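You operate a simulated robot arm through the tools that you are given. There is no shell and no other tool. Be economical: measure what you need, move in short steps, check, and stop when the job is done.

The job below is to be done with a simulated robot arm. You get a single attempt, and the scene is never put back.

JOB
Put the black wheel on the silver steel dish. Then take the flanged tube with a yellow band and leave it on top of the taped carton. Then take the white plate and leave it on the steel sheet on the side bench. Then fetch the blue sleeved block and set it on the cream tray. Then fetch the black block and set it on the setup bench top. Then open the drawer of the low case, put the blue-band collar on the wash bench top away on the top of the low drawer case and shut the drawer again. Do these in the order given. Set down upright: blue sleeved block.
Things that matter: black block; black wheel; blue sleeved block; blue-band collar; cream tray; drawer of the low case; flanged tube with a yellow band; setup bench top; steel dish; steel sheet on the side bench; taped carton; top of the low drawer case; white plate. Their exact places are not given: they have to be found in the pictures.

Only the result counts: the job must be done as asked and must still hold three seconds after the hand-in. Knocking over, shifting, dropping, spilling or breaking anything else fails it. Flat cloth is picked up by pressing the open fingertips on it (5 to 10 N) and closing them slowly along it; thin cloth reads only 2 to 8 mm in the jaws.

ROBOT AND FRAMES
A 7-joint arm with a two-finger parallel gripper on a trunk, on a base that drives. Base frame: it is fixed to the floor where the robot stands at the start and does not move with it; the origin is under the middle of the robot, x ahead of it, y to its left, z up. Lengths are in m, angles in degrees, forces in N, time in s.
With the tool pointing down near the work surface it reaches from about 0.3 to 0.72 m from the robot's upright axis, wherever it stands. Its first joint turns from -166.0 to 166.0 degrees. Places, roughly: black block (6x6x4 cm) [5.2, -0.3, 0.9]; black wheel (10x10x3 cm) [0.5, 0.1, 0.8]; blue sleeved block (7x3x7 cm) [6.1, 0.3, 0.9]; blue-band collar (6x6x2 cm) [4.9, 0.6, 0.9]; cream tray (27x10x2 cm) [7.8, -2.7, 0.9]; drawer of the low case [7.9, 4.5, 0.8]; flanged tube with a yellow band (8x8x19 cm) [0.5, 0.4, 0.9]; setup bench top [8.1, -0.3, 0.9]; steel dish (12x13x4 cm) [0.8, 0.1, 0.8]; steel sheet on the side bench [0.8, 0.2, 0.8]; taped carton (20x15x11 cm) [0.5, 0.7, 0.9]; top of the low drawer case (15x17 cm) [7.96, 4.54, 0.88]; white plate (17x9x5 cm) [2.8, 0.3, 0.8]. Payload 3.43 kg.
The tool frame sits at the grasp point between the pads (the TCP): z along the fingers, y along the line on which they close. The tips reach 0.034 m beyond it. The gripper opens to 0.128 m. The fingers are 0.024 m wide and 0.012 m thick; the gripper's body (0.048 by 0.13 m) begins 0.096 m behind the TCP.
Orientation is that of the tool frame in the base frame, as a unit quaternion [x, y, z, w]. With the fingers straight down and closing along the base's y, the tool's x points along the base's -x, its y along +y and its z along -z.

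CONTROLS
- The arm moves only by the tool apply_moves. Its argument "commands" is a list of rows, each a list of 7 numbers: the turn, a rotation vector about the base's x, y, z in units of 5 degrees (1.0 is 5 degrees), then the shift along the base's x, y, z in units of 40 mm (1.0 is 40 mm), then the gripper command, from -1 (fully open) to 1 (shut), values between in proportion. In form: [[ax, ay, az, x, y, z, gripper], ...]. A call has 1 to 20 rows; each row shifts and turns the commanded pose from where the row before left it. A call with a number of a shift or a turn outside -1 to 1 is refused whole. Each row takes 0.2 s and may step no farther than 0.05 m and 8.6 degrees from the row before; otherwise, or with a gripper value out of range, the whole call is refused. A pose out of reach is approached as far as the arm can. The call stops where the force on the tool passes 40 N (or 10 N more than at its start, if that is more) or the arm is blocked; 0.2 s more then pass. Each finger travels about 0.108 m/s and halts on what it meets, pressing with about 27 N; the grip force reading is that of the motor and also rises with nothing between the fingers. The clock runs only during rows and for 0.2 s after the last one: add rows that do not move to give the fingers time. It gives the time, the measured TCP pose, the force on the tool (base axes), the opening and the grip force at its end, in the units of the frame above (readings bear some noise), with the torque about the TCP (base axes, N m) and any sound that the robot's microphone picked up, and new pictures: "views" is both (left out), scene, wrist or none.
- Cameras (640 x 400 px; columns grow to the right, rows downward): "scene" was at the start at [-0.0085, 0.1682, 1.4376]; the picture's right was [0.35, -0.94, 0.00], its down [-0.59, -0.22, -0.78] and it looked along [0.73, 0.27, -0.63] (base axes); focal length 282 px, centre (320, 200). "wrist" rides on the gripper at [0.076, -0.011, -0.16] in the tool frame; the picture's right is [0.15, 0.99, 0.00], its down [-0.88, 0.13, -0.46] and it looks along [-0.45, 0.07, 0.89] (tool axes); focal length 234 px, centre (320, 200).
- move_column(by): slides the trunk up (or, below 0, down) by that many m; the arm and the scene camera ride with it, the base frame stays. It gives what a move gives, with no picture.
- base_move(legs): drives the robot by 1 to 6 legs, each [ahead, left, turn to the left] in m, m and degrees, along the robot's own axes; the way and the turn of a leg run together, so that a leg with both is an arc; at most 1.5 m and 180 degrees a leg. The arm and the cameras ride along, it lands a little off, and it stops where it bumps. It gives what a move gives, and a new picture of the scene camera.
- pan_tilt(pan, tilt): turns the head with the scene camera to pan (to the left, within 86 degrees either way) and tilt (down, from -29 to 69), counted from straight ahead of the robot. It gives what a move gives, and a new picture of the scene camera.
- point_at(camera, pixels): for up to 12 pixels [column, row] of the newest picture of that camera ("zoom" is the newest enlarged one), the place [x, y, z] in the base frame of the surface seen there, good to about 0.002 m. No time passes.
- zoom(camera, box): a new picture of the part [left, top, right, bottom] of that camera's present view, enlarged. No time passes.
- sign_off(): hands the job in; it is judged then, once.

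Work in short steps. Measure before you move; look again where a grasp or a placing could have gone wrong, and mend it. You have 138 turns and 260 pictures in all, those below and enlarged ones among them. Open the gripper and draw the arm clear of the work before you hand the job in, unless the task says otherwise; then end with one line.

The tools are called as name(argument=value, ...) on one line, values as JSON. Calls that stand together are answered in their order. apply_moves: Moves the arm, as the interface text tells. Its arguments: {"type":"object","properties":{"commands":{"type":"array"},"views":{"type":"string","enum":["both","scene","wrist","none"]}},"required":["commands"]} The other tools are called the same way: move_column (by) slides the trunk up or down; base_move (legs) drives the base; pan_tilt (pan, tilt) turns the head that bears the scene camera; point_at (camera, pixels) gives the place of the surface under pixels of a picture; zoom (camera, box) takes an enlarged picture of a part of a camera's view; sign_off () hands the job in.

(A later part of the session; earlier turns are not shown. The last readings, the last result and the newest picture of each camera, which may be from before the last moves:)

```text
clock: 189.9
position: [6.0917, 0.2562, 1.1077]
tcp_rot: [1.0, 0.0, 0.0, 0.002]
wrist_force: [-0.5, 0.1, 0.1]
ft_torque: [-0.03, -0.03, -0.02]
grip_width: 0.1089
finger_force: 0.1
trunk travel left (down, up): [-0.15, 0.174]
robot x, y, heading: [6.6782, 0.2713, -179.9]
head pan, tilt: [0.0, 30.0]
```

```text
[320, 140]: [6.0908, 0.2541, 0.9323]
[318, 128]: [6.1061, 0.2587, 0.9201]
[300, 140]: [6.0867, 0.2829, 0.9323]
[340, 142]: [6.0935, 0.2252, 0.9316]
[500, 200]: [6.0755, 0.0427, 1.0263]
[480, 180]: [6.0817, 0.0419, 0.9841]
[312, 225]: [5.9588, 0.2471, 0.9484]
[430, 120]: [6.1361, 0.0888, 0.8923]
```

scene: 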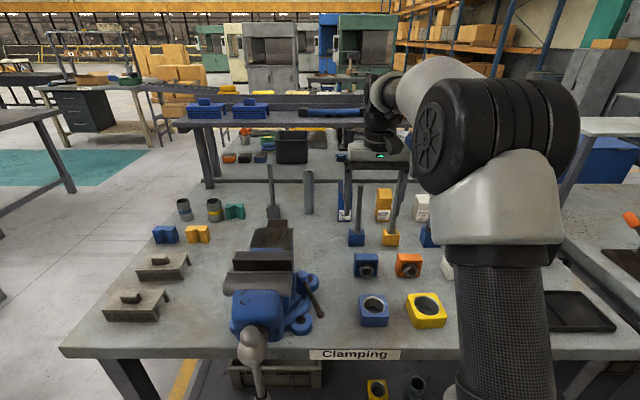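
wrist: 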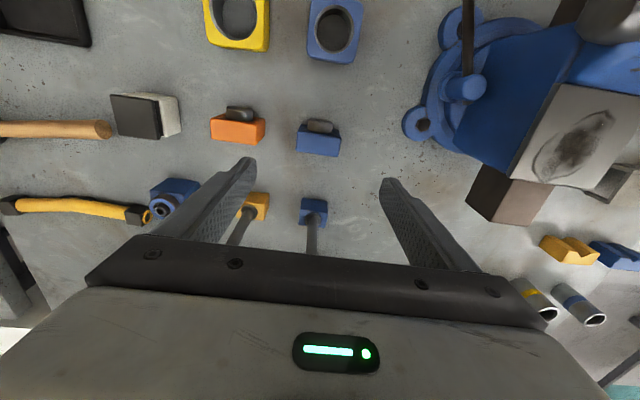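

Clear. Descend to TCP 0.915 and close on the block.

apply_moves(commands=[[0, 0, 0, -0.05, 0, -1, -0.7], [0, 0, 0, 0, 0, -1, -0.7], [0, 0, 0, 0, 0, -1, -0.7], [0, 0, 0, 0, 0, -1, -0.7], [0, 0, 0, 0, 0, -0.8, -0.7], [0, 0, 0, 0, 0, 0, -0.7], [0, 0, 0, 0, 0, 0, 0], [0, 0, 0, 0, 0, 0, 0.5], [0, 0, 0, 0, 0, 0, 1], [0, 0, 0, 0, 0, 0, 1]])

```text
clock: 192.1
position: [6.0869, 0.2537, 0.9142]
tcp_rot: [1.0, 0.001, 0.0, 0.001]
wrist_force: [1.0, 0.7, 0.6]
ft_torque: [0.02, 0.05, 0.02]
grip_width: 0.0641
finger_force: 26.7
trunk travel left (down, up): [-0.15, 0.174]
robot x, y, heading: [6.6747, 0.2688, -179.8]
head pan, tilt: [0.0, 30.0]
```

scene: 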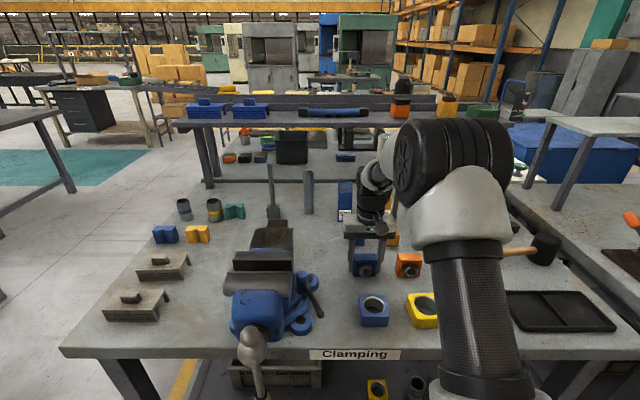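
wrist: 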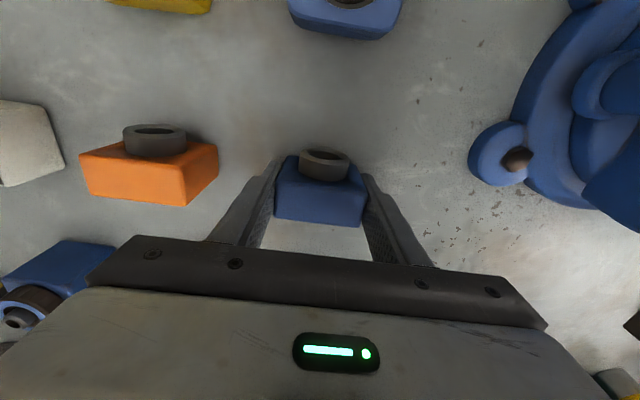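

Gripped (0.064). Lift and retract, back to the middle of the aisle and turn to face the rear row (heading 0).

apply_moves(commands=[[0, 0, 0, 0, 0, 0.5, 1], [0, 0, 0, 0, 0, 1, 1], [0, 0, 0, 0, 0, 1, 1], [0, 0, 0, 0, 0, 1, 1], [0, 0, 0, 0, 0, 1, 1], [0, 0, 0, 0, 0, 1, 1], [0, 0, 0, 0.9, 0, 0.2, 1], [0, 0, 0, 0.9, 0, 0, 1], [0, 0, 0, 0.9, 0, 0, 1], [0, 0, 0, 0.9, 0, 0, 1], [0, 0, 0, 0.6, 0, 0, 1], [0, 0, 0, 0, 0, 0, 1]], views="wrist")

base_move(legs=[[-0.33, 0, 0], [0, 1.1, 0], [0, 0, 90]])

```text
clock: 194.7
position: [6.254, 0.2584, 1.1434]
tcp_rot: [1.0, 0.0, 0.0, 0.001]
wrist_force: [0.8, 0.8, -3.6]
ft_torque: [-0.02, 0.05, 0.0]
grip_width: 0.0638
finger_force: 27.0
trunk travel left (down, up): [-0.15, 0.174]
robot x, y, heading: [6.676, 0.2694, -179.8]
head pan, tilt: [0.0, 30.0]
```

wrist: 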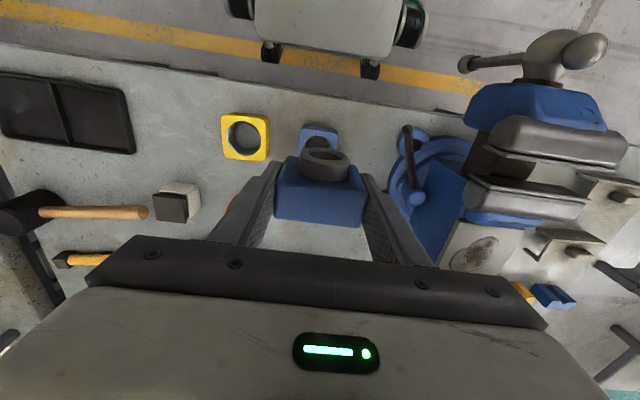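

```text
clock: 211.0
position: [7.0248, -1.2316, 1.1436]
tcp_rot: [0.704, 0.71, 0.002, 0.001]
wrist_force: [-0.1, -0.8, -3.5]
ft_torque: [-0.02, 0.03, 0.03]
grip_width: 0.0639
finger_force: 26.9
trunk travel left (down, up): [-0.15, 0.174]
robot x, y, heading: [7.0078, -0.8074, -89.3]
head pan, tilt: [0.0, 30.0]
```

scene: 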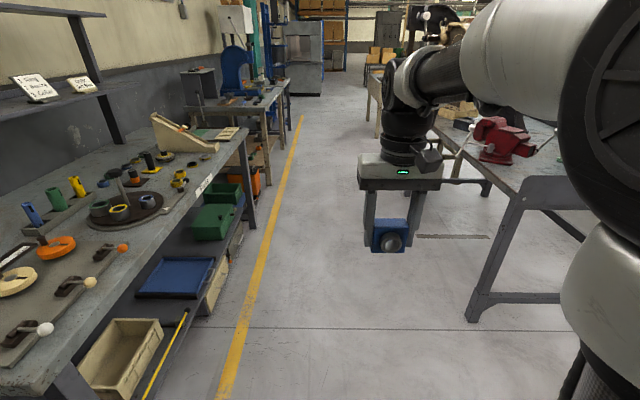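

The aisle ahead runs along −y; the left bench holds a cream thing near (185,135). Measure and zoom.

point_at(camera="scene", pixels=[[185, 135], [160, 152], [215, 148], [250, 130], [250, 225], [470, 320], [520, 190], [430, 125], [265, 105], [290, 80], [240, 132]])

zoom(camera="scene", box=[80, 80, 320, 230])

```text
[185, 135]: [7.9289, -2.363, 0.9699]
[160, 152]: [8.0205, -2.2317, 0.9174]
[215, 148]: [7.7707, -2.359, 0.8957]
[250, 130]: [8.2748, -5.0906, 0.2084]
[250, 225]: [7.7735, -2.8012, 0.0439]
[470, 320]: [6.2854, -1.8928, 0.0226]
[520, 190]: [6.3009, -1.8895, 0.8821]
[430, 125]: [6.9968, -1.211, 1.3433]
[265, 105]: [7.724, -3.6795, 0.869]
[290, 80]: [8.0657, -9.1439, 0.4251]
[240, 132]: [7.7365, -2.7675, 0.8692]
```

```text
2.67 times, centred on (200, 155) of scene
```

zoom: 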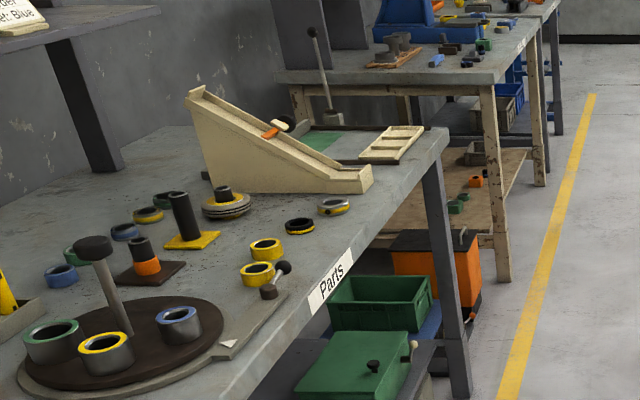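

The cream divided tray is at zoom (393,145), near the bench end. Drive there and turn to face it.

base_move(legs=[[1.35, 0, -0.7], [0.5, 0.12, 0], [0, 0, 90]])

```text
clock: 224.3
position: [7.562, -2.6375, 1.1434]
tcp_rot: [0.001, 1.0, 0.001, -0.001]
wrist_force: [0.1, -0.8, -2.8]
ft_torque: [-0.01, 0.0, 0.01]
grip_width: 0.0638
finger_force: 26.8
trunk travel left (down, up): [-0.15, 0.174]
robot x, y, heading: [7.1373, -2.6489, 0.0]
head pan, tilt: [0.0, 30.0]
```

scene: 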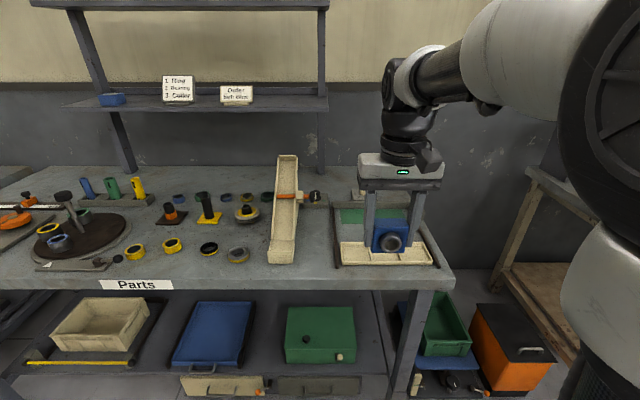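

zoom(camera="scene", box=[310, 190, 470, 290])

pan_tilt(pan=0, tilt=45)

```text
4.00 times, centred on (390, 240) of scene
```

zoom: 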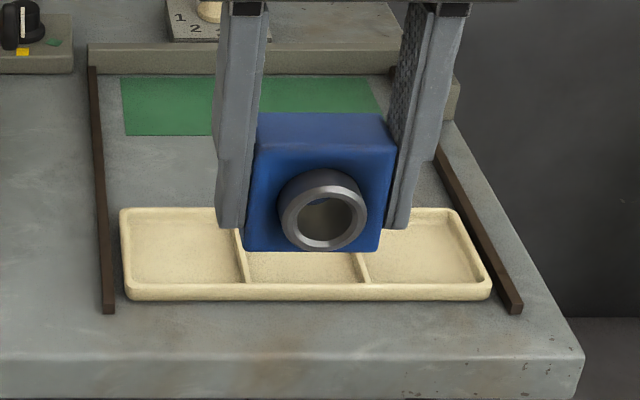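

```text
clock: 225.0
position: [7.5628, -2.6377, 1.1437]
tcp_rot: [0.001, 1.0, 0.002, -0.001]
wrist_force: [-0.4, 0.3, -2.7]
ft_torque: [0.01, 0.0, -0.02]
grip_width: 0.0641
finger_force: 26.4
trunk travel left (down, up): [-0.15, 0.174]
robot x, y, heading: [7.1397, -2.6522, -0.1]
head pan, tilt: [0.0, 45.0]
```

scene: 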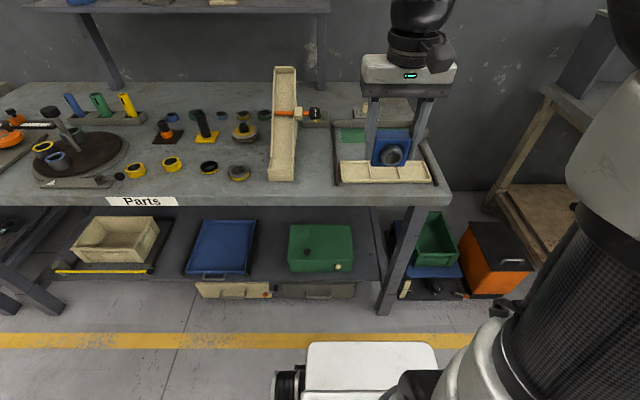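

Measure tray rim, dividers and floor.

zoom(camera="scene", box=[320, 120, 450, 200])

```text
4.92 times, centred on (385, 160) of scene
```

zoom: 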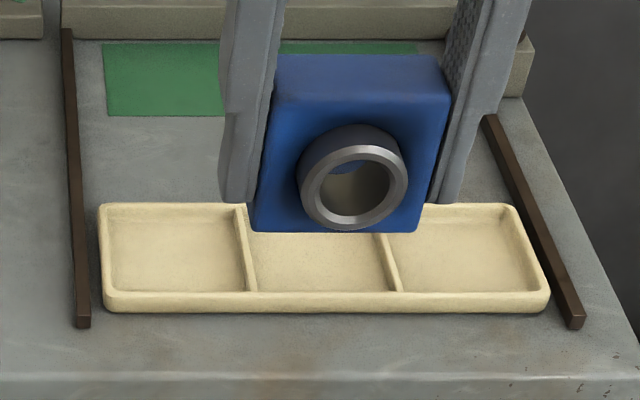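

point_at(camera="zoom", pixels=[[102, 210], [105, 296], [240, 213], [250, 292], [180, 250], [175, 207], [180, 294], [395, 290], [545, 292], [515, 208], [320, 265], [320, 320]])

```text
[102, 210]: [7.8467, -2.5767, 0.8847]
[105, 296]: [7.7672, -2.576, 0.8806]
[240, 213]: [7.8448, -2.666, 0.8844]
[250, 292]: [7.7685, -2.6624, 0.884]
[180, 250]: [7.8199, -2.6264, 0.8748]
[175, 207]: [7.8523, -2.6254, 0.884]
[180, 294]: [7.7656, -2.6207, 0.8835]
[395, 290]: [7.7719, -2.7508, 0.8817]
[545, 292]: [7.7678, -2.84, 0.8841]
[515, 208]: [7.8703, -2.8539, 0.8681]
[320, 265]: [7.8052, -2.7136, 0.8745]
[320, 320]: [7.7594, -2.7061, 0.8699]
```

Rim 0.884, floor 0.8745; the middle compartment's centre is (7.809, −2.708). Carry there: TCP (7.817, −2.708), lowering to 0.94 first.

apply_moves(commands=[[0, 0, 0, 0.9, -0.4, 0, 1], [0, 0, 0, 0.9, -0.4, 0, 1], [0, 0, 0, 0.9, -0.4, 0, 1], [0, 0, 0, 0.9, -0.4, -0.4, 1], [0, 0, 0, 0.9, -0.16, -0.6, 1], [0, 0, 0, 0.9, 0, -0.6, 1], [0, 0, 0, 0.95, 0, -0.6, 1], [0, 0, 0, 0, 0, -0.9, 1], [0, 0, 0, 0, 0, -0.9, 1], [0, 0, 0, 0, 0, -0.8, 1], [0, 0, 0, 0, 0, 0, 1]])

zoom(camera="scene", box=[320, 120, 450, 200])

```text
clock: 227.4
position: [7.8156, -2.7075, 0.9494]
tcp_rot: [0.002, 1.0, 0.002, -0.002]
wrist_force: [0.2, -0.1, -3.2]
ft_torque: [-0.03, 0.02, 0.0]
grip_width: 0.0636
finger_force: 27.4
trunk travel left (down, up): [-0.15, 0.174]
robot x, y, heading: [7.142, -2.6526, 0.1]
head pan, tilt: [0.0, 45.0]
```

scene: 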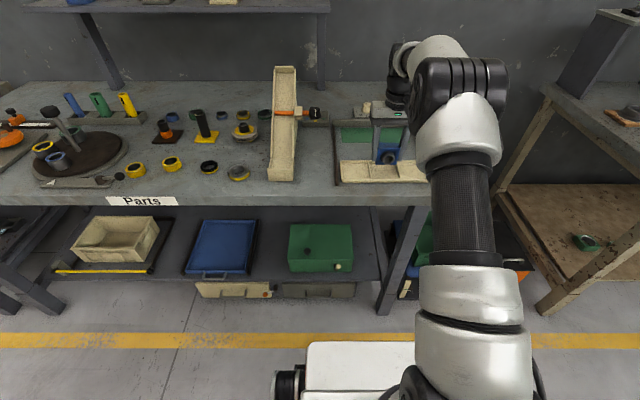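
wrist: 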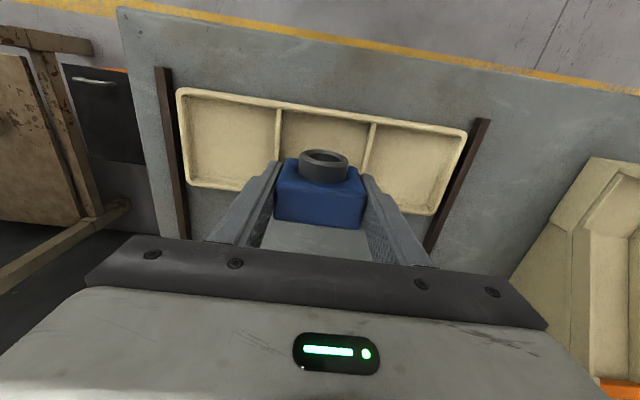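

```text
4.92 times, centred on (385, 160) of scene
```

zoom: 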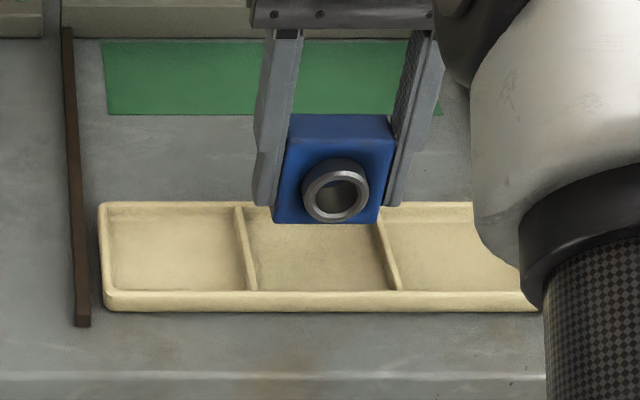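

Centred over the middle compartment. Lower about 28 mm with fine last steps.

apply_moves(commands=[[0, 0, 0, 0, 0, -0.3, 1], [0, 0, 0, 0, 0, -0.2, 1], [0, 0, 0, 0, 0, -0.1, 1], [0, 0, 0, 0, 0, -0.06, 1], [0, 0, 0, 0, 0, -0.04, 1], [0, 0, 0, 0, 0, 0, 1]], views="wrist")

```text
clock: 228.8
position: [7.8162, -2.7085, 0.9231]
tcp_rot: [0.0, 1.0, 0.002, -0.001]
wrist_force: [0.5, 1.0, -4.3]
ft_torque: [0.03, -0.03, 0.01]
grip_width: 0.0637
finger_force: 27.3
trunk travel left (down, up): [-0.15, 0.174]
robot x, y, heading: [7.1413, -2.6518, 0.1]
head pan, tilt: [0.0, 45.0]
```

wrist: 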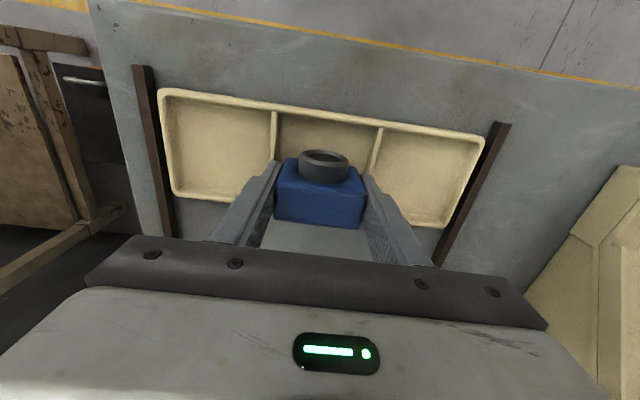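

apply_moves(commands=[[0, 0, 0, 0, 0, -0.04, 1], [0, 0, 0, 0, 0, -0.03, 1], [0, 0, 0, 0, 0, 0, 1]], views="none")

zoom(camera="scene", box=[340, 120, 440, 190])

```text
clock: 229.6
position: [7.8171, -2.7086, 0.9196]
tcp_rot: [0.003, 1.0, 0.002, -0.001]
wrist_force: [-0.2, -0.5, -4.3]
ft_torque: [0.04, 0.0, 0.01]
grip_width: 0.0636
finger_force: 27.2
trunk travel left (down, up): [-0.15, 0.174]
robot x, y, heading: [7.1388, -2.6518, 0.1]
head pan, tilt: [0.0, 45.0]
```

```text
5.71 times, centred on (390, 155) of scene
```

zoom: 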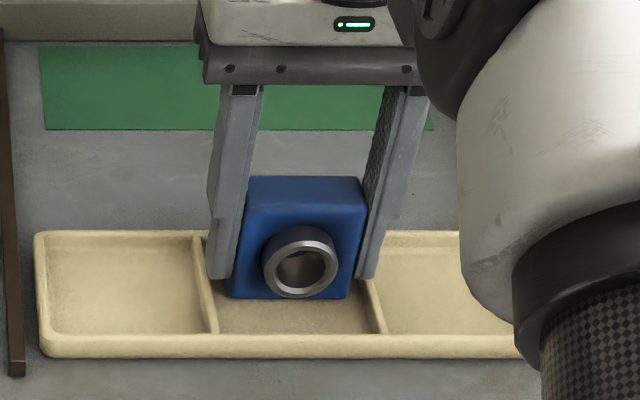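

Still hanging (4 N). Lower 1 mm at a time.

apply_moves(commands=[[0, 0, 0, 0, 0, -0.03, 1], [0, 0, 0, 0, 0, 0, 1]], views="none")

apply_moves(commands=[[0, 0, 0, 0, 0, -0.02, 1], [0, 0, 0, 0, 0, 0, 1]], views="none")

```text
clock: 230.2
position: [7.8169, -2.7096, 0.9204]
tcp_rot: [0.002, 1.0, 0.002, -0.001]
wrist_force: [-0.6, -0.3, -3.1]
ft_torque: [0.02, 0.01, -0.01]
grip_width: 0.0637
finger_force: 27.0
trunk travel left (down, up): [-0.15, 0.174]
robot x, y, heading: [7.141, -2.6539, 0.2]
head pan, tilt: [0.0, 45.0]
```

```text
clock: 230.8
position: [7.8151, -2.7079, 0.9184]
tcp_rot: [0.002, 1.0, 0.0, 0.0]
wrist_force: [0.0, -0.8, 1.6]
ft_torque: [-0.16, -0.01, 0.03]
grip_width: 0.0637
finger_force: 27.0
trunk travel left (down, up): [-0.15, 0.174]
robot x, y, heading: [7.1425, -2.6516, -0.1]
head pan, tilt: [0.0, 45.0]
```

Contact (force went from −4 to +1.6 N). Open slightly-slowly and rise.

apply_moves(commands=[[0, 0, 0, 0, 0, 0, -0.1], [0, 0, 0, 0, 0, 0, -0.4], [0, 0, 0, 0, 0, 0, -0.4], [0, 0, 0, 0, 0, 0.3, -0.4], [0, 0, 0, 0, 0, 0.9, -0.4], [0, 0, 0, 0, 0, 1, -0.4], [0, 0, 0, 0, 0, 1, -0.4], [0, 0, 0, 0, 0, 1, -0.4], [0, 0, 0, 0, 0, 1, -0.4]])

zoom(camera="scene", box=[340, 120, 440, 190])

```text
clock: 232.8
position: [7.8139, -2.708, 1.1152]
tcp_rot: [0.002, 1.0, 0.002, -0.001]
wrist_force: [-0.6, 0.2, -0.1]
ft_torque: [-0.01, -0.01, 0.05]
grip_width: 0.0897
finger_force: 0.0
out of reach, approached as far as the arm can: row 9
trunk travel left (down, up): [-0.15, 0.174]
robot x, y, heading: [7.1417, -2.652, 0.2]
head pan, tilt: [0.0, 45.0]
```

scene: 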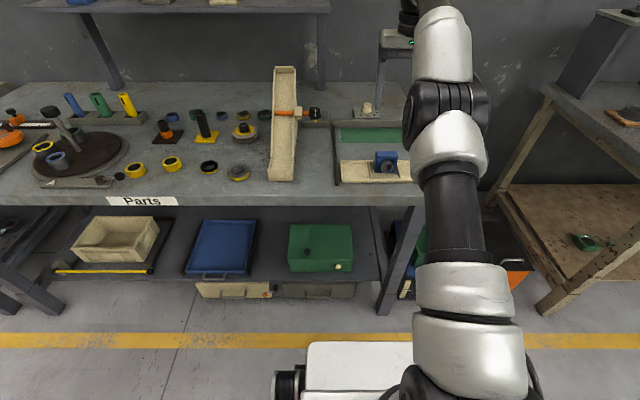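
wrist: 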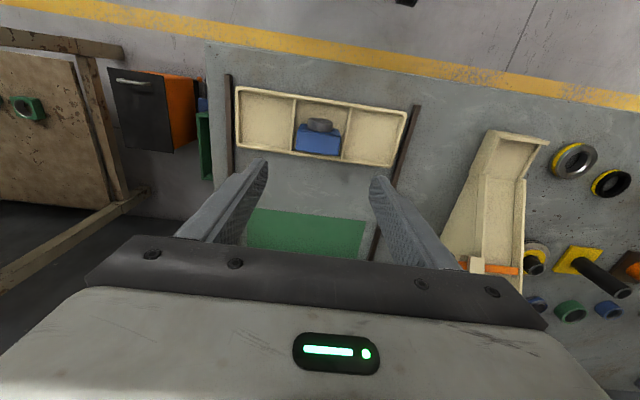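

```text
5.71 times, centred on (390, 155) of scene
```

zoom: 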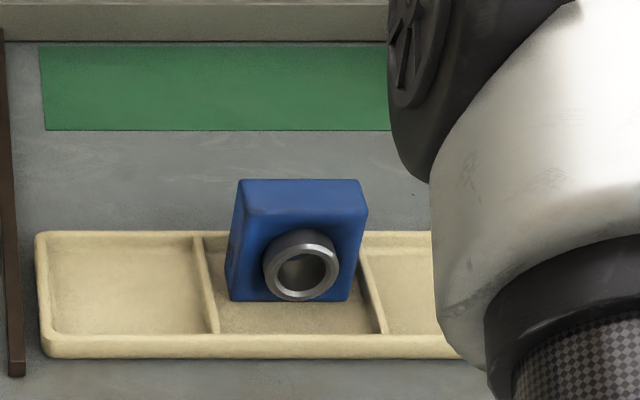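

Block stands upright in the tray. Retract, then drive to the right side of the Wash bench for the black block at (5.22, −0.285).

apply_moves(commands=[[0, 0, 0, -1, 0, 0, -0.4], [0, 0, 0, -1, 0, 0, -0.4], [0, 0, 0, -1, 0, 0, -0.4], [0, 0, 0, -1, 0, 0, -0.4], [0, 0, 0, -1, 0.3, 0, -0.4], [0, 0, 0, -1, 0.3, 0, -1], [0, 0, 0, -0.3, 0.6, 0, -1]], views="none")

base_move(legs=[[0, 0, 90], [1.45, 0, 0], [0.2, 0, 0], [0, 1.0, 0], [0, 0.92, 0]])

```text
clock: 234.4
position: [7.5609, -2.6592, 1.1162]
tcp_rot: [0.002, 1.0, 0.0, 0.001]
wrist_force: [0.2, -0.9, -0.3]
ft_torque: [0.02, 0.02, -0.01]
grip_width: 0.128
finger_force: 0.1
trunk travel left (down, up): [-0.15, 0.174]
robot x, y, heading: [7.1399, -2.6496, -0.3]
head pan, tilt: [0.0, 45.0]
```

```text
clock: 265.1
position: [5.201, -0.6198, 1.1165]
tcp_rot: [0.709, -0.705, -0.001, 0.001]
wrist_force: [0.0, -0.2, 0.6]
ft_torque: [0.01, -0.01, 0.03]
grip_width: 0.128
finger_force: 0.1
trunk travel left (down, up): [-0.15, 0.174]
robot x, y, heading: [5.1951, -1.0457, 90.8]
head pan, tilt: [0.0, 45.0]
```

scene: 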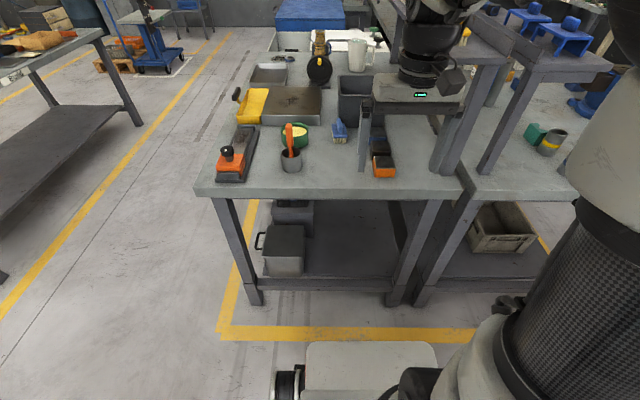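

I zoom on the blocks and the shelf posts near the gripper.

zoom(camera="scene", box=[300, 60, 500, 200])

point_at(camera="scene", pixels=[[440, 165], [455, 90], [482, 165], [488, 35], [470, 45], [400, 20], [384, 158], [376, 145], [355, 95], [500, 60]])

```text
2.86 times, centred on (400, 130) of scene
```

zoom: 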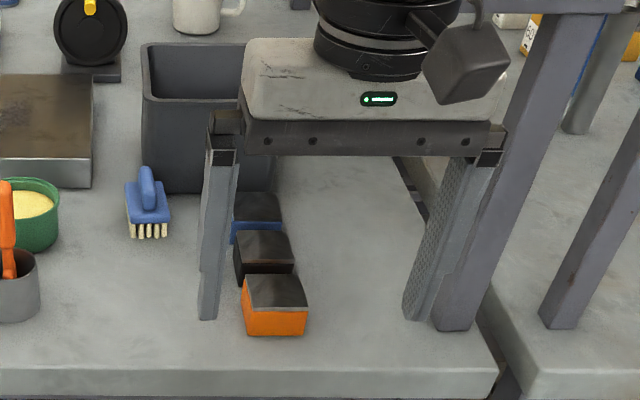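

```text
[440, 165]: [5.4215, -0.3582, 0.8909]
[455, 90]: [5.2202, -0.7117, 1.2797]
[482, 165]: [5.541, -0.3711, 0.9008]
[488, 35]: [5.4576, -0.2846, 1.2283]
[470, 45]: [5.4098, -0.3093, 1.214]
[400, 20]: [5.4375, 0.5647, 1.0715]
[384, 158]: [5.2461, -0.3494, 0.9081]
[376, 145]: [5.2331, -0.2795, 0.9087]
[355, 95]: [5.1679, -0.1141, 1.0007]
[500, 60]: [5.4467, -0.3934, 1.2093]
```

The Wash bench has its own shelf from x 5.41; the black block at (5.22, −0.28) is clear of it. Drive ahead 0.15 m and extend above the block.

base_move(legs=[[0.15, 0, -0.8]])

apply_moves(commands=[[0, 0, 0, 0.3, 0.9, 0, -1], [0, 0, 0, 0.2, 0.9, 0, -1], [0, 0, 0, 0, 0.9, -0.3, -1], [0, 0, 0, 0, 0.9, -0.3, -1], [0, 0, 0, 0, 0.5, -0.5, -1], [0, 0, 0, 0, 0, 0, -1]])

```text
clock: 266.5
position: [5.2053, -0.4687, 1.1165]
tcp_rot: [-0.704, 0.71, 0.0, -0.001]
wrist_force: [0.2, 0.4, -0.1]
ft_torque: [0.0, -0.03, -0.01]
grip_width: 0.1281
finger_force: 0.1
trunk travel left (down, up): [-0.15, 0.174]
robot x, y, heading: [5.1946, -0.8917, 89.9]
head pan, tilt: [0.0, 45.0]
```

scene: 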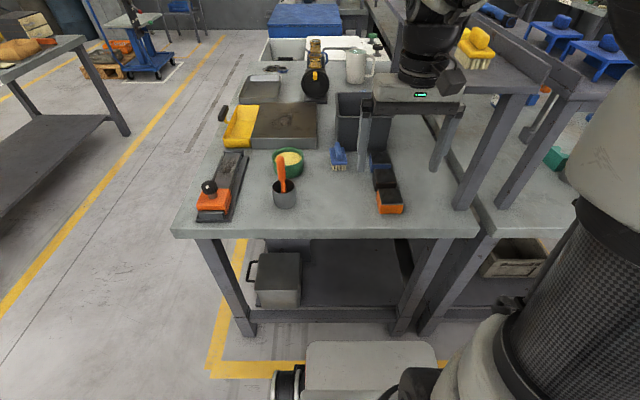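

```text
clock: 267.9
position: [5.2261, -0.306, 1.072]
tcp_rot: [-0.704, 0.71, 0.001, -0.001]
wrist_force: [0.6, -0.4, 0.0]
ft_torque: [-0.03, 0.0, 0.02]
grip_width: 0.128
finger_force: 0.1
trunk travel left (down, up): [-0.15, 0.174]
robot x, y, heading: [5.1962, -0.8935, 90.1]
head pan, tilt: [0.0, 45.0]
```

scene: 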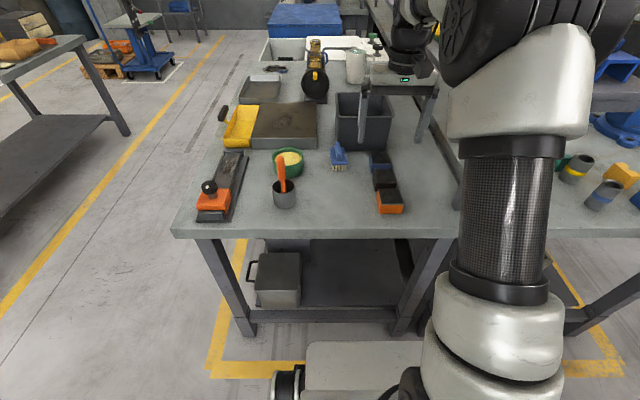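
wrist: 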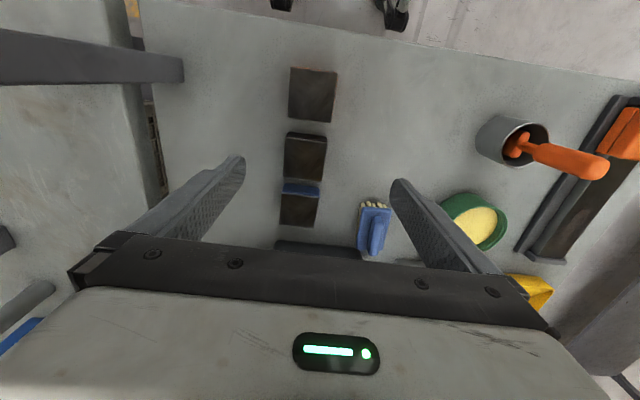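

point_at(camera="wrist", pixels=[[291, 141], [325, 143], [321, 176], [288, 172], [306, 157], [306, 135], [293, 185], [312, 95], [340, 215], [375, 205], [310, 246]])

point_at(camera="scene", pixels=[[480, 30], [540, 20], [500, 50], [450, 40]])

```text
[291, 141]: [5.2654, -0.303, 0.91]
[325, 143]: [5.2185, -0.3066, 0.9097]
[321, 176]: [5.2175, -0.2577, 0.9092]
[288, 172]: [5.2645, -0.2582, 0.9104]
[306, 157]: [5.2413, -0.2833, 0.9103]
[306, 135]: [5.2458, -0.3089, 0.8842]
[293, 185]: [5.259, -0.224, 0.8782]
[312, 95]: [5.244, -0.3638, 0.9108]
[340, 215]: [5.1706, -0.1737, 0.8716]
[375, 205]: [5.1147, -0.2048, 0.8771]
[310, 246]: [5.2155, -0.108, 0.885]
```

```text
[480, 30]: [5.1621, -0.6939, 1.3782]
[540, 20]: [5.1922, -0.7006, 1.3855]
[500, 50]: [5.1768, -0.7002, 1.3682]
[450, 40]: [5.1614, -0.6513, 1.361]
```

Black block centre (5.241, −0.282), top 0.91. Move over and descend to TCP 0.912, then close.

apply_moves(commands=[[0, 0, 0, 0.38, 0.6, 0, -0.8], [0, 0, 0, 0, 0, -1, -0.8], [0, 0, 0, 0, 0, -1, -0.8], [0, 0, 0, 0, 0, -1, -0.8], [0, 0, 0, 0, 0, -1, -0.8], [0, 0, 0, 0, 0, 0, -0.8]], views="wrist")

```text
clock: 269.3
position: [5.2396, -0.2798, 0.9135]
tcp_rot: [-0.704, 0.71, 0.0, -0.001]
wrist_force: [0.2, 0.6, 0.5]
ft_torque: [0.0, 0.0, 0.02]
grip_width: 0.1152
finger_force: 0.1
trunk travel left (down, up): [-0.15, 0.174]
robot x, y, heading: [5.1961, -0.892, 89.8]
head pan, tilt: [0.0, 45.0]
```

wrist: 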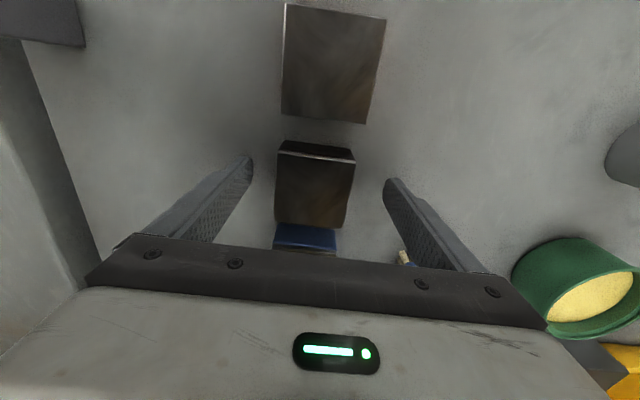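

Fingers straddle the black block cleanly. Close and lift.

apply_moves(commands=[[0, 0, 0, 0, 0, 0, 0], [0, 0, 0, 0, 0, 0, 0.6], [0, 0, 0, 0, 0, 0, 1], [0, 0, 0, 0, 0, 0, 1], [0, 0, 0, 0, 0, 0.5, 1], [0, 0, 0, 0, 0, 1, 1], [0, 0, 0, 0, 0, 1, 1], [0, 0, 0, 0, 0, 1, 1], [0, 0, 0, 0, 0, 1, 1], [0, 0, 0, 0, -0.8, 0.4, 1], [0, 0, 0, 0, -1, 0, 1], [0, 0, 0, 0, -1, 0, 1], [0, 0, 0, 0, -1, 0, 1], [0, 0, 0, 0, -0.8, 0, 1]], views="wrist")

```text
clock: 272.3
position: [5.2397, -0.4665, 1.1116]
tcp_rot: [-0.704, 0.71, 0.0, -0.001]
wrist_force: [0.5, 0.0, -5.3]
ft_torque: [0.0, 0.01, 0.01]
grip_width: 0.06
finger_force: 27.1
trunk travel left (down, up): [-0.15, 0.174]
robot x, y, heading: [5.1943, -0.8899, 89.9]
head pan, tilt: [0.0, 45.0]
```

wrist: 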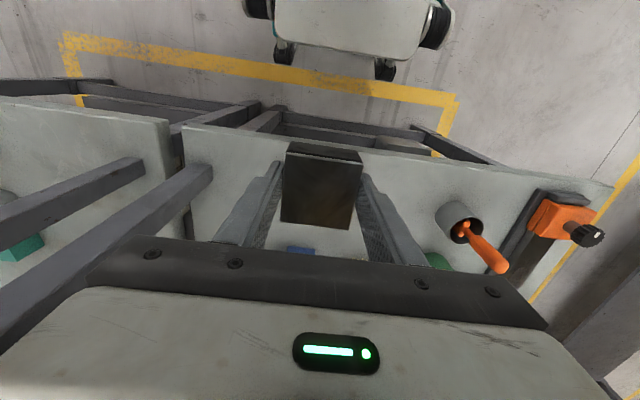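

Held (0.060, 5 N). Drive back a bit, turn to face +x, and go to the setup bench.

base_move(legs=[[-0.13, 0, 0], [0, 0, -90], [1.0, 0, 0], [0.85, 0, 0], [0, 0.75, 0]])

zoom(camera="scene", box=[60, 20, 460, 270])

```text
clock: 293.5
position: [7.4625, -0.3228, 1.1106]
tcp_rot: [-0.002, 1.0, 0.002, -0.001]
wrist_force: [0.2, 0.0, -5.4]
ft_torque: [-0.03, 0.02, 0.01]
grip_width: 0.0597
finger_force: 27.0
trunk travel left (down, up): [-0.15, 0.174]
robot x, y, heading: [7.0382, -0.2837, 0.5]
head pan, tilt: [0.0, 45.0]
```

scene: 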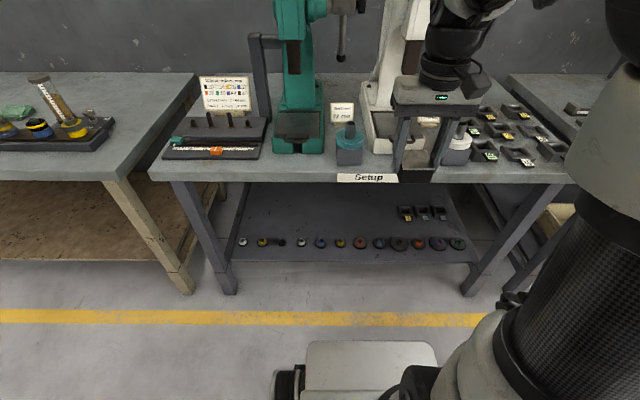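

```text
1.60 times, centred on (260, 145) of scene
```

zoom: 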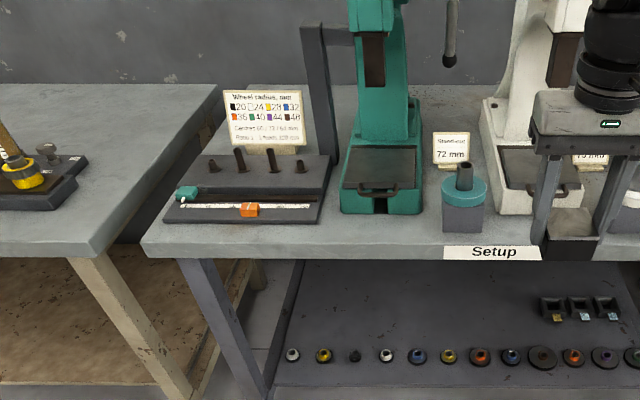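

Measure the free front strip in front of the teal press and between the fixtures.

point_at(camera="zoom", pixels=[[380, 216], [380, 247], [335, 222], [325, 215], [440, 232], [420, 222], [500, 217], [510, 240], [390, 190], [465, 230], [430, 190], [165, 222]])

pan_tilt(pan=-12, tilt=45)

```text
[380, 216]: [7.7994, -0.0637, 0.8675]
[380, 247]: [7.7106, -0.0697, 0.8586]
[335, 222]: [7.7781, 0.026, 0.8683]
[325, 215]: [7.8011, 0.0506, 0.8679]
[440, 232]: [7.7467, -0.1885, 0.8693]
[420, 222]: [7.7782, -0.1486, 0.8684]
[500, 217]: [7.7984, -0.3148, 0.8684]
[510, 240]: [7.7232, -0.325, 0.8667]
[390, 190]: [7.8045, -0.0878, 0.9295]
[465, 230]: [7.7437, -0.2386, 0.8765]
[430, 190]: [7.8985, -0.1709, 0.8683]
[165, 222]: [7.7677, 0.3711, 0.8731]
```

```text
clock: 294.3
position: [7.463, -0.3236, 1.1089]
tcp_rot: [-0.002, 1.0, 0.002, -0.001]
wrist_force: [0.5, -0.7, -4.5]
ft_torque: [0.0, 0.03, -0.03]
grip_width: 0.0597
finger_force: 27.1
trunk travel left (down, up): [-0.15, 0.174]
robot x, y, heading: [7.0387, -0.2868, 0.6]
head pan, tilt: [-12.0, 45.0]
```

scene: 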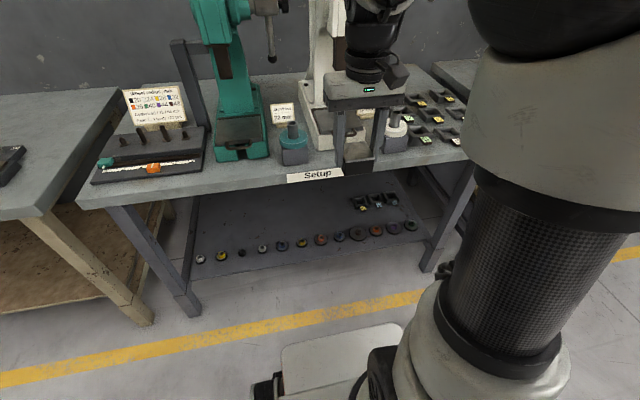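

Look through the wrist camera and measure press heads to choose the spot.

point_at(camera="scene", pixels=[[222, 60], [222, 15], [268, 50], [245, 120], [240, 150], [316, 60], [322, 110], [345, 165], [325, 145], [392, 140], [290, 155], [400, 160]])

apply_moves(commands=[[0, 0, 0, 0.5, 0, 0.3, 1], [0, 0, 0, 0, 0, 0, 1]], views="wrist")

```text
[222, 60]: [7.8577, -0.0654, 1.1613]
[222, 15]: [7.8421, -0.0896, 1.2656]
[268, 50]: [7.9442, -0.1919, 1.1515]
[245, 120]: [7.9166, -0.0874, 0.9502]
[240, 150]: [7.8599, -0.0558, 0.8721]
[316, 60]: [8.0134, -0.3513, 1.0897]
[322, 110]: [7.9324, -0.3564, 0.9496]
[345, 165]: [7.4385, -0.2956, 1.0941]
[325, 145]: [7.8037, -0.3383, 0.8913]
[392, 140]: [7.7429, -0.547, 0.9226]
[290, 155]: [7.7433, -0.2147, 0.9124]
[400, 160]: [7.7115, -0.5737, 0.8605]
```

```text
clock: 294.9
position: [7.4828, -0.3228, 1.1227]
tcp_rot: [-0.003, 1.0, 0.001, 0.0]
wrist_force: [0.6, -0.8, -5.2]
ft_torque: [-0.01, 0.04, 0.02]
grip_width: 0.0597
finger_force: 26.8
trunk travel left (down, up): [-0.15, 0.174]
robot x, y, heading: [7.0349, -0.2852, 0.2]
head pan, tilt: [-12.0, 45.0]
```

wrist: 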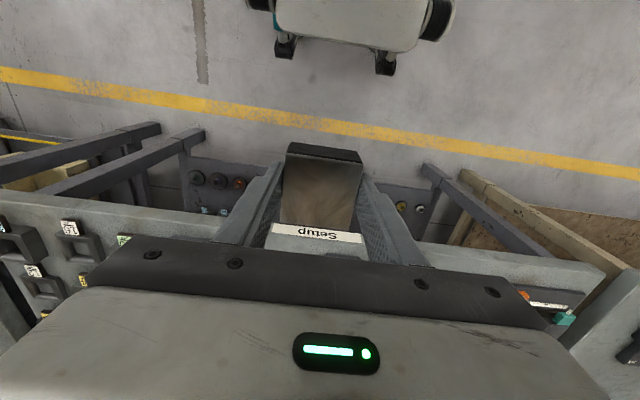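

Choose the free spot at (7.752, −0.345) between the two stand-off fixtures. Drive ahead 0.13 m, then extend 0.14 m and look.

base_move(legs=[[0.13, -0.02, 0]])

apply_moves(commands=[[0, 0, 0, 0.9, 0, 0, 1], [0, 0, 0, 0.9, 0, 0, 1], [0, 0, 0, 0.9, 0, 0, 1], [0, 0, 0, 0.6, 0, -0.5, 1], [0, 0, 0, 0, 0, -1, 1], [0, 0, 0, 0, 0, 0, 1]])

```text
clock: 296.2
position: [7.6115, -0.3421, 1.1234]
tcp_rot: [-0.001, 1.0, 0.002, -0.002]
wrist_force: [0.2, 0.1, -5.4]
ft_torque: [0.06, 0.04, -0.04]
grip_width: 0.0597
finger_force: 26.9
trunk travel left (down, up): [-0.15, 0.174]
robot x, y, heading: [7.1712, -0.3032, 0.0]
head pan, tilt: [-12.0, 45.0]
```

scene: 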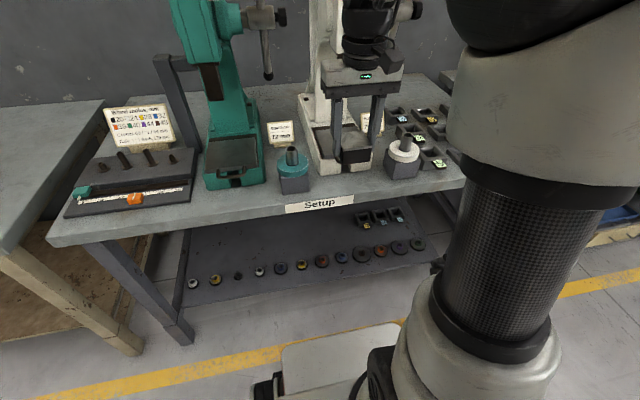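

```text
clock: 297.6
position: [7.7452, -0.3424, 1.0603]
tcp_rot: [-0.002, 1.0, 0.002, -0.001]
wrist_force: [0.3, -0.2, -5.3]
ft_torque: [0.0, 0.06, -0.03]
grip_width: 0.0597
finger_force: 27.2
trunk travel left (down, up): [-0.15, 0.174]
robot x, y, heading: [7.1669, -0.3012, 0.4]
head pan, tilt: [-12.0, 45.0]
```

scene: 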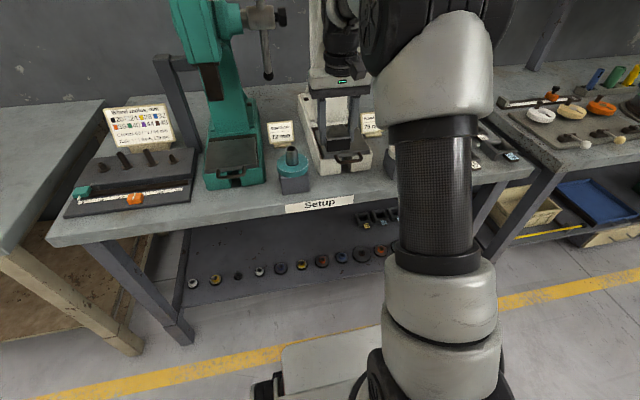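
wrist: 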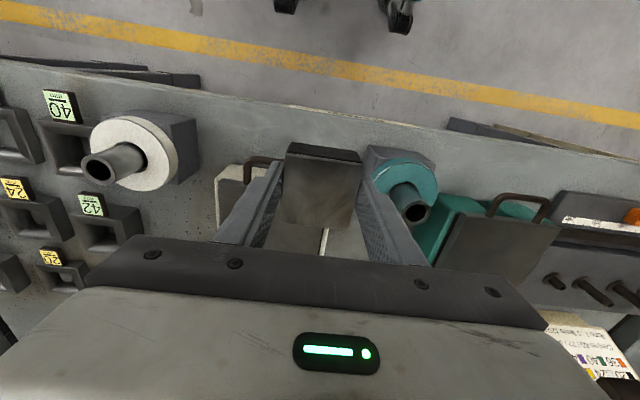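

Measure the press handle, base and teal fixture relative to the drop spot.

point_at(camera="wrist", pixels=[[258, 160], [225, 170], [248, 175], [215, 195], [255, 130], [345, 230], [300, 235], [372, 155], [385, 170], [400, 160], [215, 175], [240, 110]])

zoom(camera="scene", box=[270, 50, 400, 200])

```text
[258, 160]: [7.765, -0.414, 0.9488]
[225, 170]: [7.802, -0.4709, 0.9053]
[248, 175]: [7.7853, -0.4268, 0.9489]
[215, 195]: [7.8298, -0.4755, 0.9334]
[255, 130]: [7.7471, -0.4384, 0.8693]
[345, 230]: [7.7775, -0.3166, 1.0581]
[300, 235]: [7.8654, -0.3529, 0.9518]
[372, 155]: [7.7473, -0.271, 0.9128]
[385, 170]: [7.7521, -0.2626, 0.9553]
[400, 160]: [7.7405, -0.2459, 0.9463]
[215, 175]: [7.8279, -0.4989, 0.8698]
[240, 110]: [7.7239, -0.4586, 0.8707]
```

```text
2.67 times, centred on (335, 125) of scene
```

zoom: 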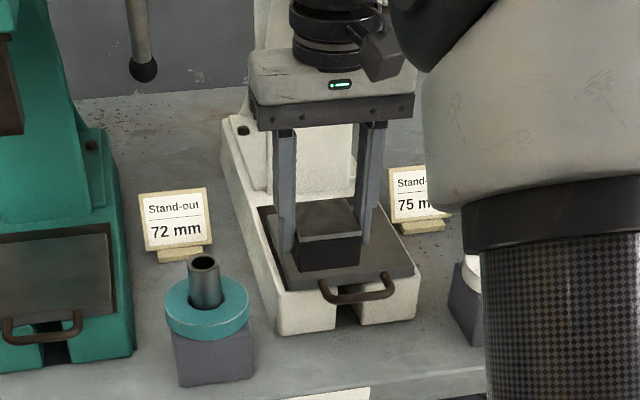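

The press handle protrudes; I measure it, the fixture edge and the bench edge precisely to place between them.

point_at(camera="zoom", pixels=[[324, 290], [393, 288], [358, 301], [251, 350], [253, 378], [280, 330], [248, 310], [205, 262], [330, 392], [290, 360], [330, 360], [276, 300]])

```text
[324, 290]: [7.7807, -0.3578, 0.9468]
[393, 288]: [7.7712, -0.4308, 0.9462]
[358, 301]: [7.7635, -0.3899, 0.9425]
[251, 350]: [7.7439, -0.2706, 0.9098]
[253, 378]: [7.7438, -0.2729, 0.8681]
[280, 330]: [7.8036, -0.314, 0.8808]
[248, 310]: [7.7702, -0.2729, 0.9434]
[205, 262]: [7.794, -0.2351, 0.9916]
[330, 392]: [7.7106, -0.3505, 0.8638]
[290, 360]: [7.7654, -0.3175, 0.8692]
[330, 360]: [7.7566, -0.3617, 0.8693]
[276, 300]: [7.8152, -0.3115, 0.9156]
```

Block top (0.909) passes under the handle (0.942); fingers at x ≤ 7.755 pass just in front of it. Shift to (7.743, −0.325) and lower to 0.99 for a check.

apply_moves(commands=[[0, 0, 0, -0.05, 0.42, 0, 1], [0, 0, 0, 0, 0, -0.9, 1], [0, 0, 0, 0, 0, -0.9, 1], [0, 0, 0, 0, 0, 0, 1]])

zoom(camera="scene", box=[270, 80, 400, 210])

```text
clock: 298.6
position: [7.7415, -0.3257, 0.9898]
tcp_rot: [-0.003, 1.0, 0.002, 0.0]
wrist_force: [1.2, 6.0, -3.0]
ft_torque: [0.24, -0.07, 0.24]
grip_width: 0.0599
finger_force: 27.3
trunk travel left (down, up): [-0.15, 0.174]
robot x, y, heading: [7.1685, -0.3014, 0.5]
head pan, tilt: [-12.0, 45.0]
```

scene: 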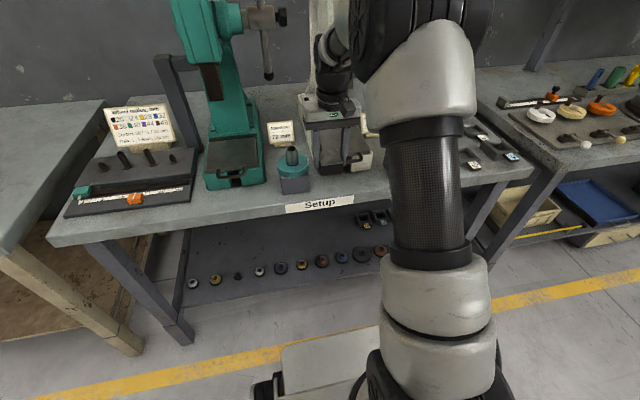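
wrist: 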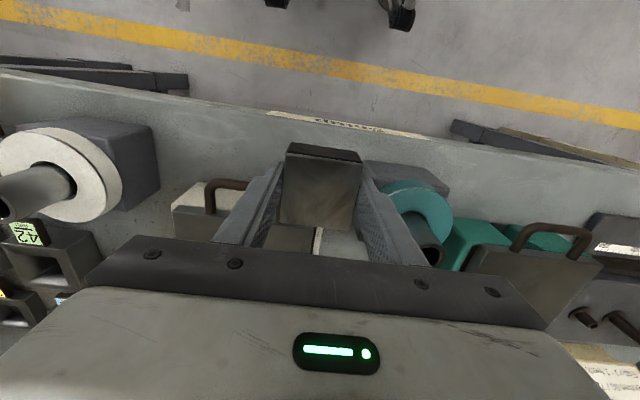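

```text
3.08 times, centred on (335, 145) of scene
```

zoom: 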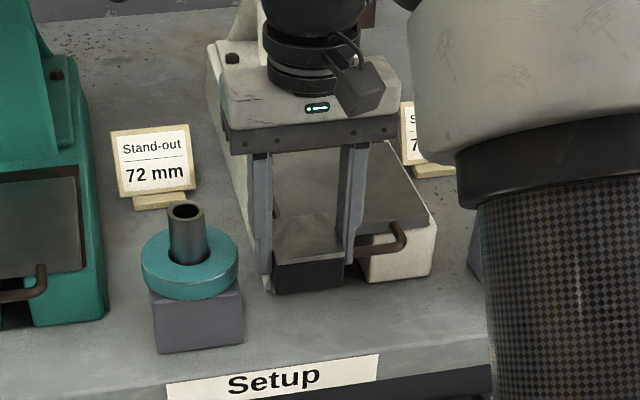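

There was contact (6 N sideways): the block's corner met the handle while passing. Raise straight up, then turn 90° so no fingers are needed at the sides, and shift toward the gap at y −0.311.

apply_moves(commands=[[0, 0, 0, 0, 0, 0.5, 1], [0, 0, 0, 0, 0, 1, 1], [0, 0, 0, 0, 0, 0.5, 1], [0, 0, 1, 0, 0, 0, 1], [0, 0, 1, 0, 0, 0, 1], [0, 0, 1, 0, 0, 0, 1], [0, 0, 1, 0, 0, 0, 1], [0, 0, 1, 0, 0, 0, 1], [0, 0, 1, 0, 0, 0, 1], [0, 0, 1, 0, 0, 0, 1], [0, 0, 1, 0, 0, 0, 1], [0, 0, 1, 0, 0, 0, 1], [0, 0, 1, 0, 0, 0, 1], [0, 0, 1, 0, 0, 0, 1], [0, 0, 1, 0, 0, 0, 1], [0, 0, 1, 0, 0, 0, 1], [0, 0, 1, 0, 0, 0, 1], [0, 0, 1, 0, 0, 0, 1], [0, 0, 1, 0, 0, 0, 1]], views="none")

apply_moves(commands=[[0, 0, 1, 0, 0.2, 0, 1], [0, 0, 1, 0, 0.17, 0, 1], [0, 0, 0, 0, 0, 0, 1]])

zoom(camera="scene", box=[270, 80, 400, 210])

```text
clock: 302.6
position: [7.7412, -0.3264, 1.0713]
tcp_rot: [-0.645, 0.764, 0.001, -0.002]
wrist_force: [-0.3, -0.4, -5.1]
ft_torque: [0.01, -0.04, 0.0]
grip_width: 0.0598
finger_force: 27.0
trunk travel left (down, up): [-0.15, 0.174]
robot x, y, heading: [7.1686, -0.303, 0.4]
head pan, tilt: [-12.0, 45.0]
```

```text
clock: 303.4
position: [7.7425, -0.3105, 1.0703]
tcp_rot: [0.709, -0.705, 0.0, 0.003]
wrist_force: [0.4, 0.0, -6.0]
ft_torque: [-0.01, 0.0, -0.04]
grip_width: 0.0598
finger_force: 26.8
trunk travel left (down, up): [-0.15, 0.174]
robot x, y, heading: [7.1688, -0.3018, 0.3]
head pan, tilt: [-12.0, 45.0]
```

scene: 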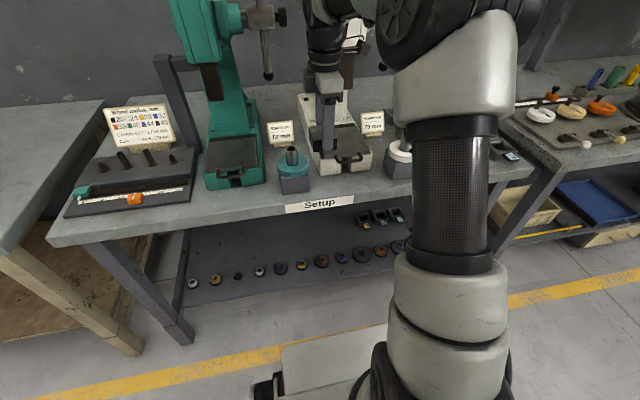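
wrist: 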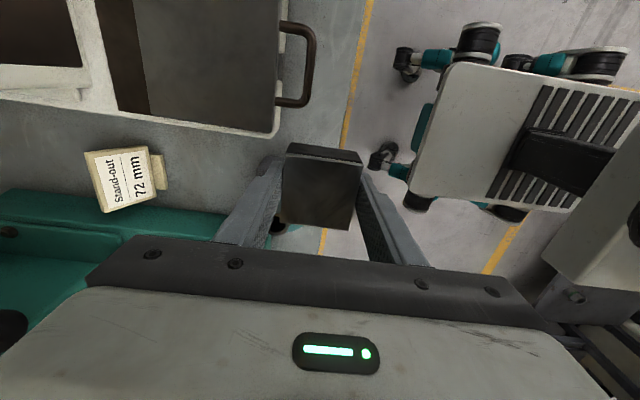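

```text
3.08 times, centred on (335, 145) of scene
```

zoom: 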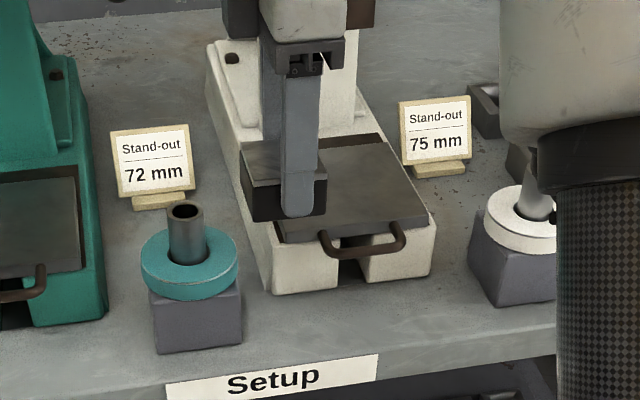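

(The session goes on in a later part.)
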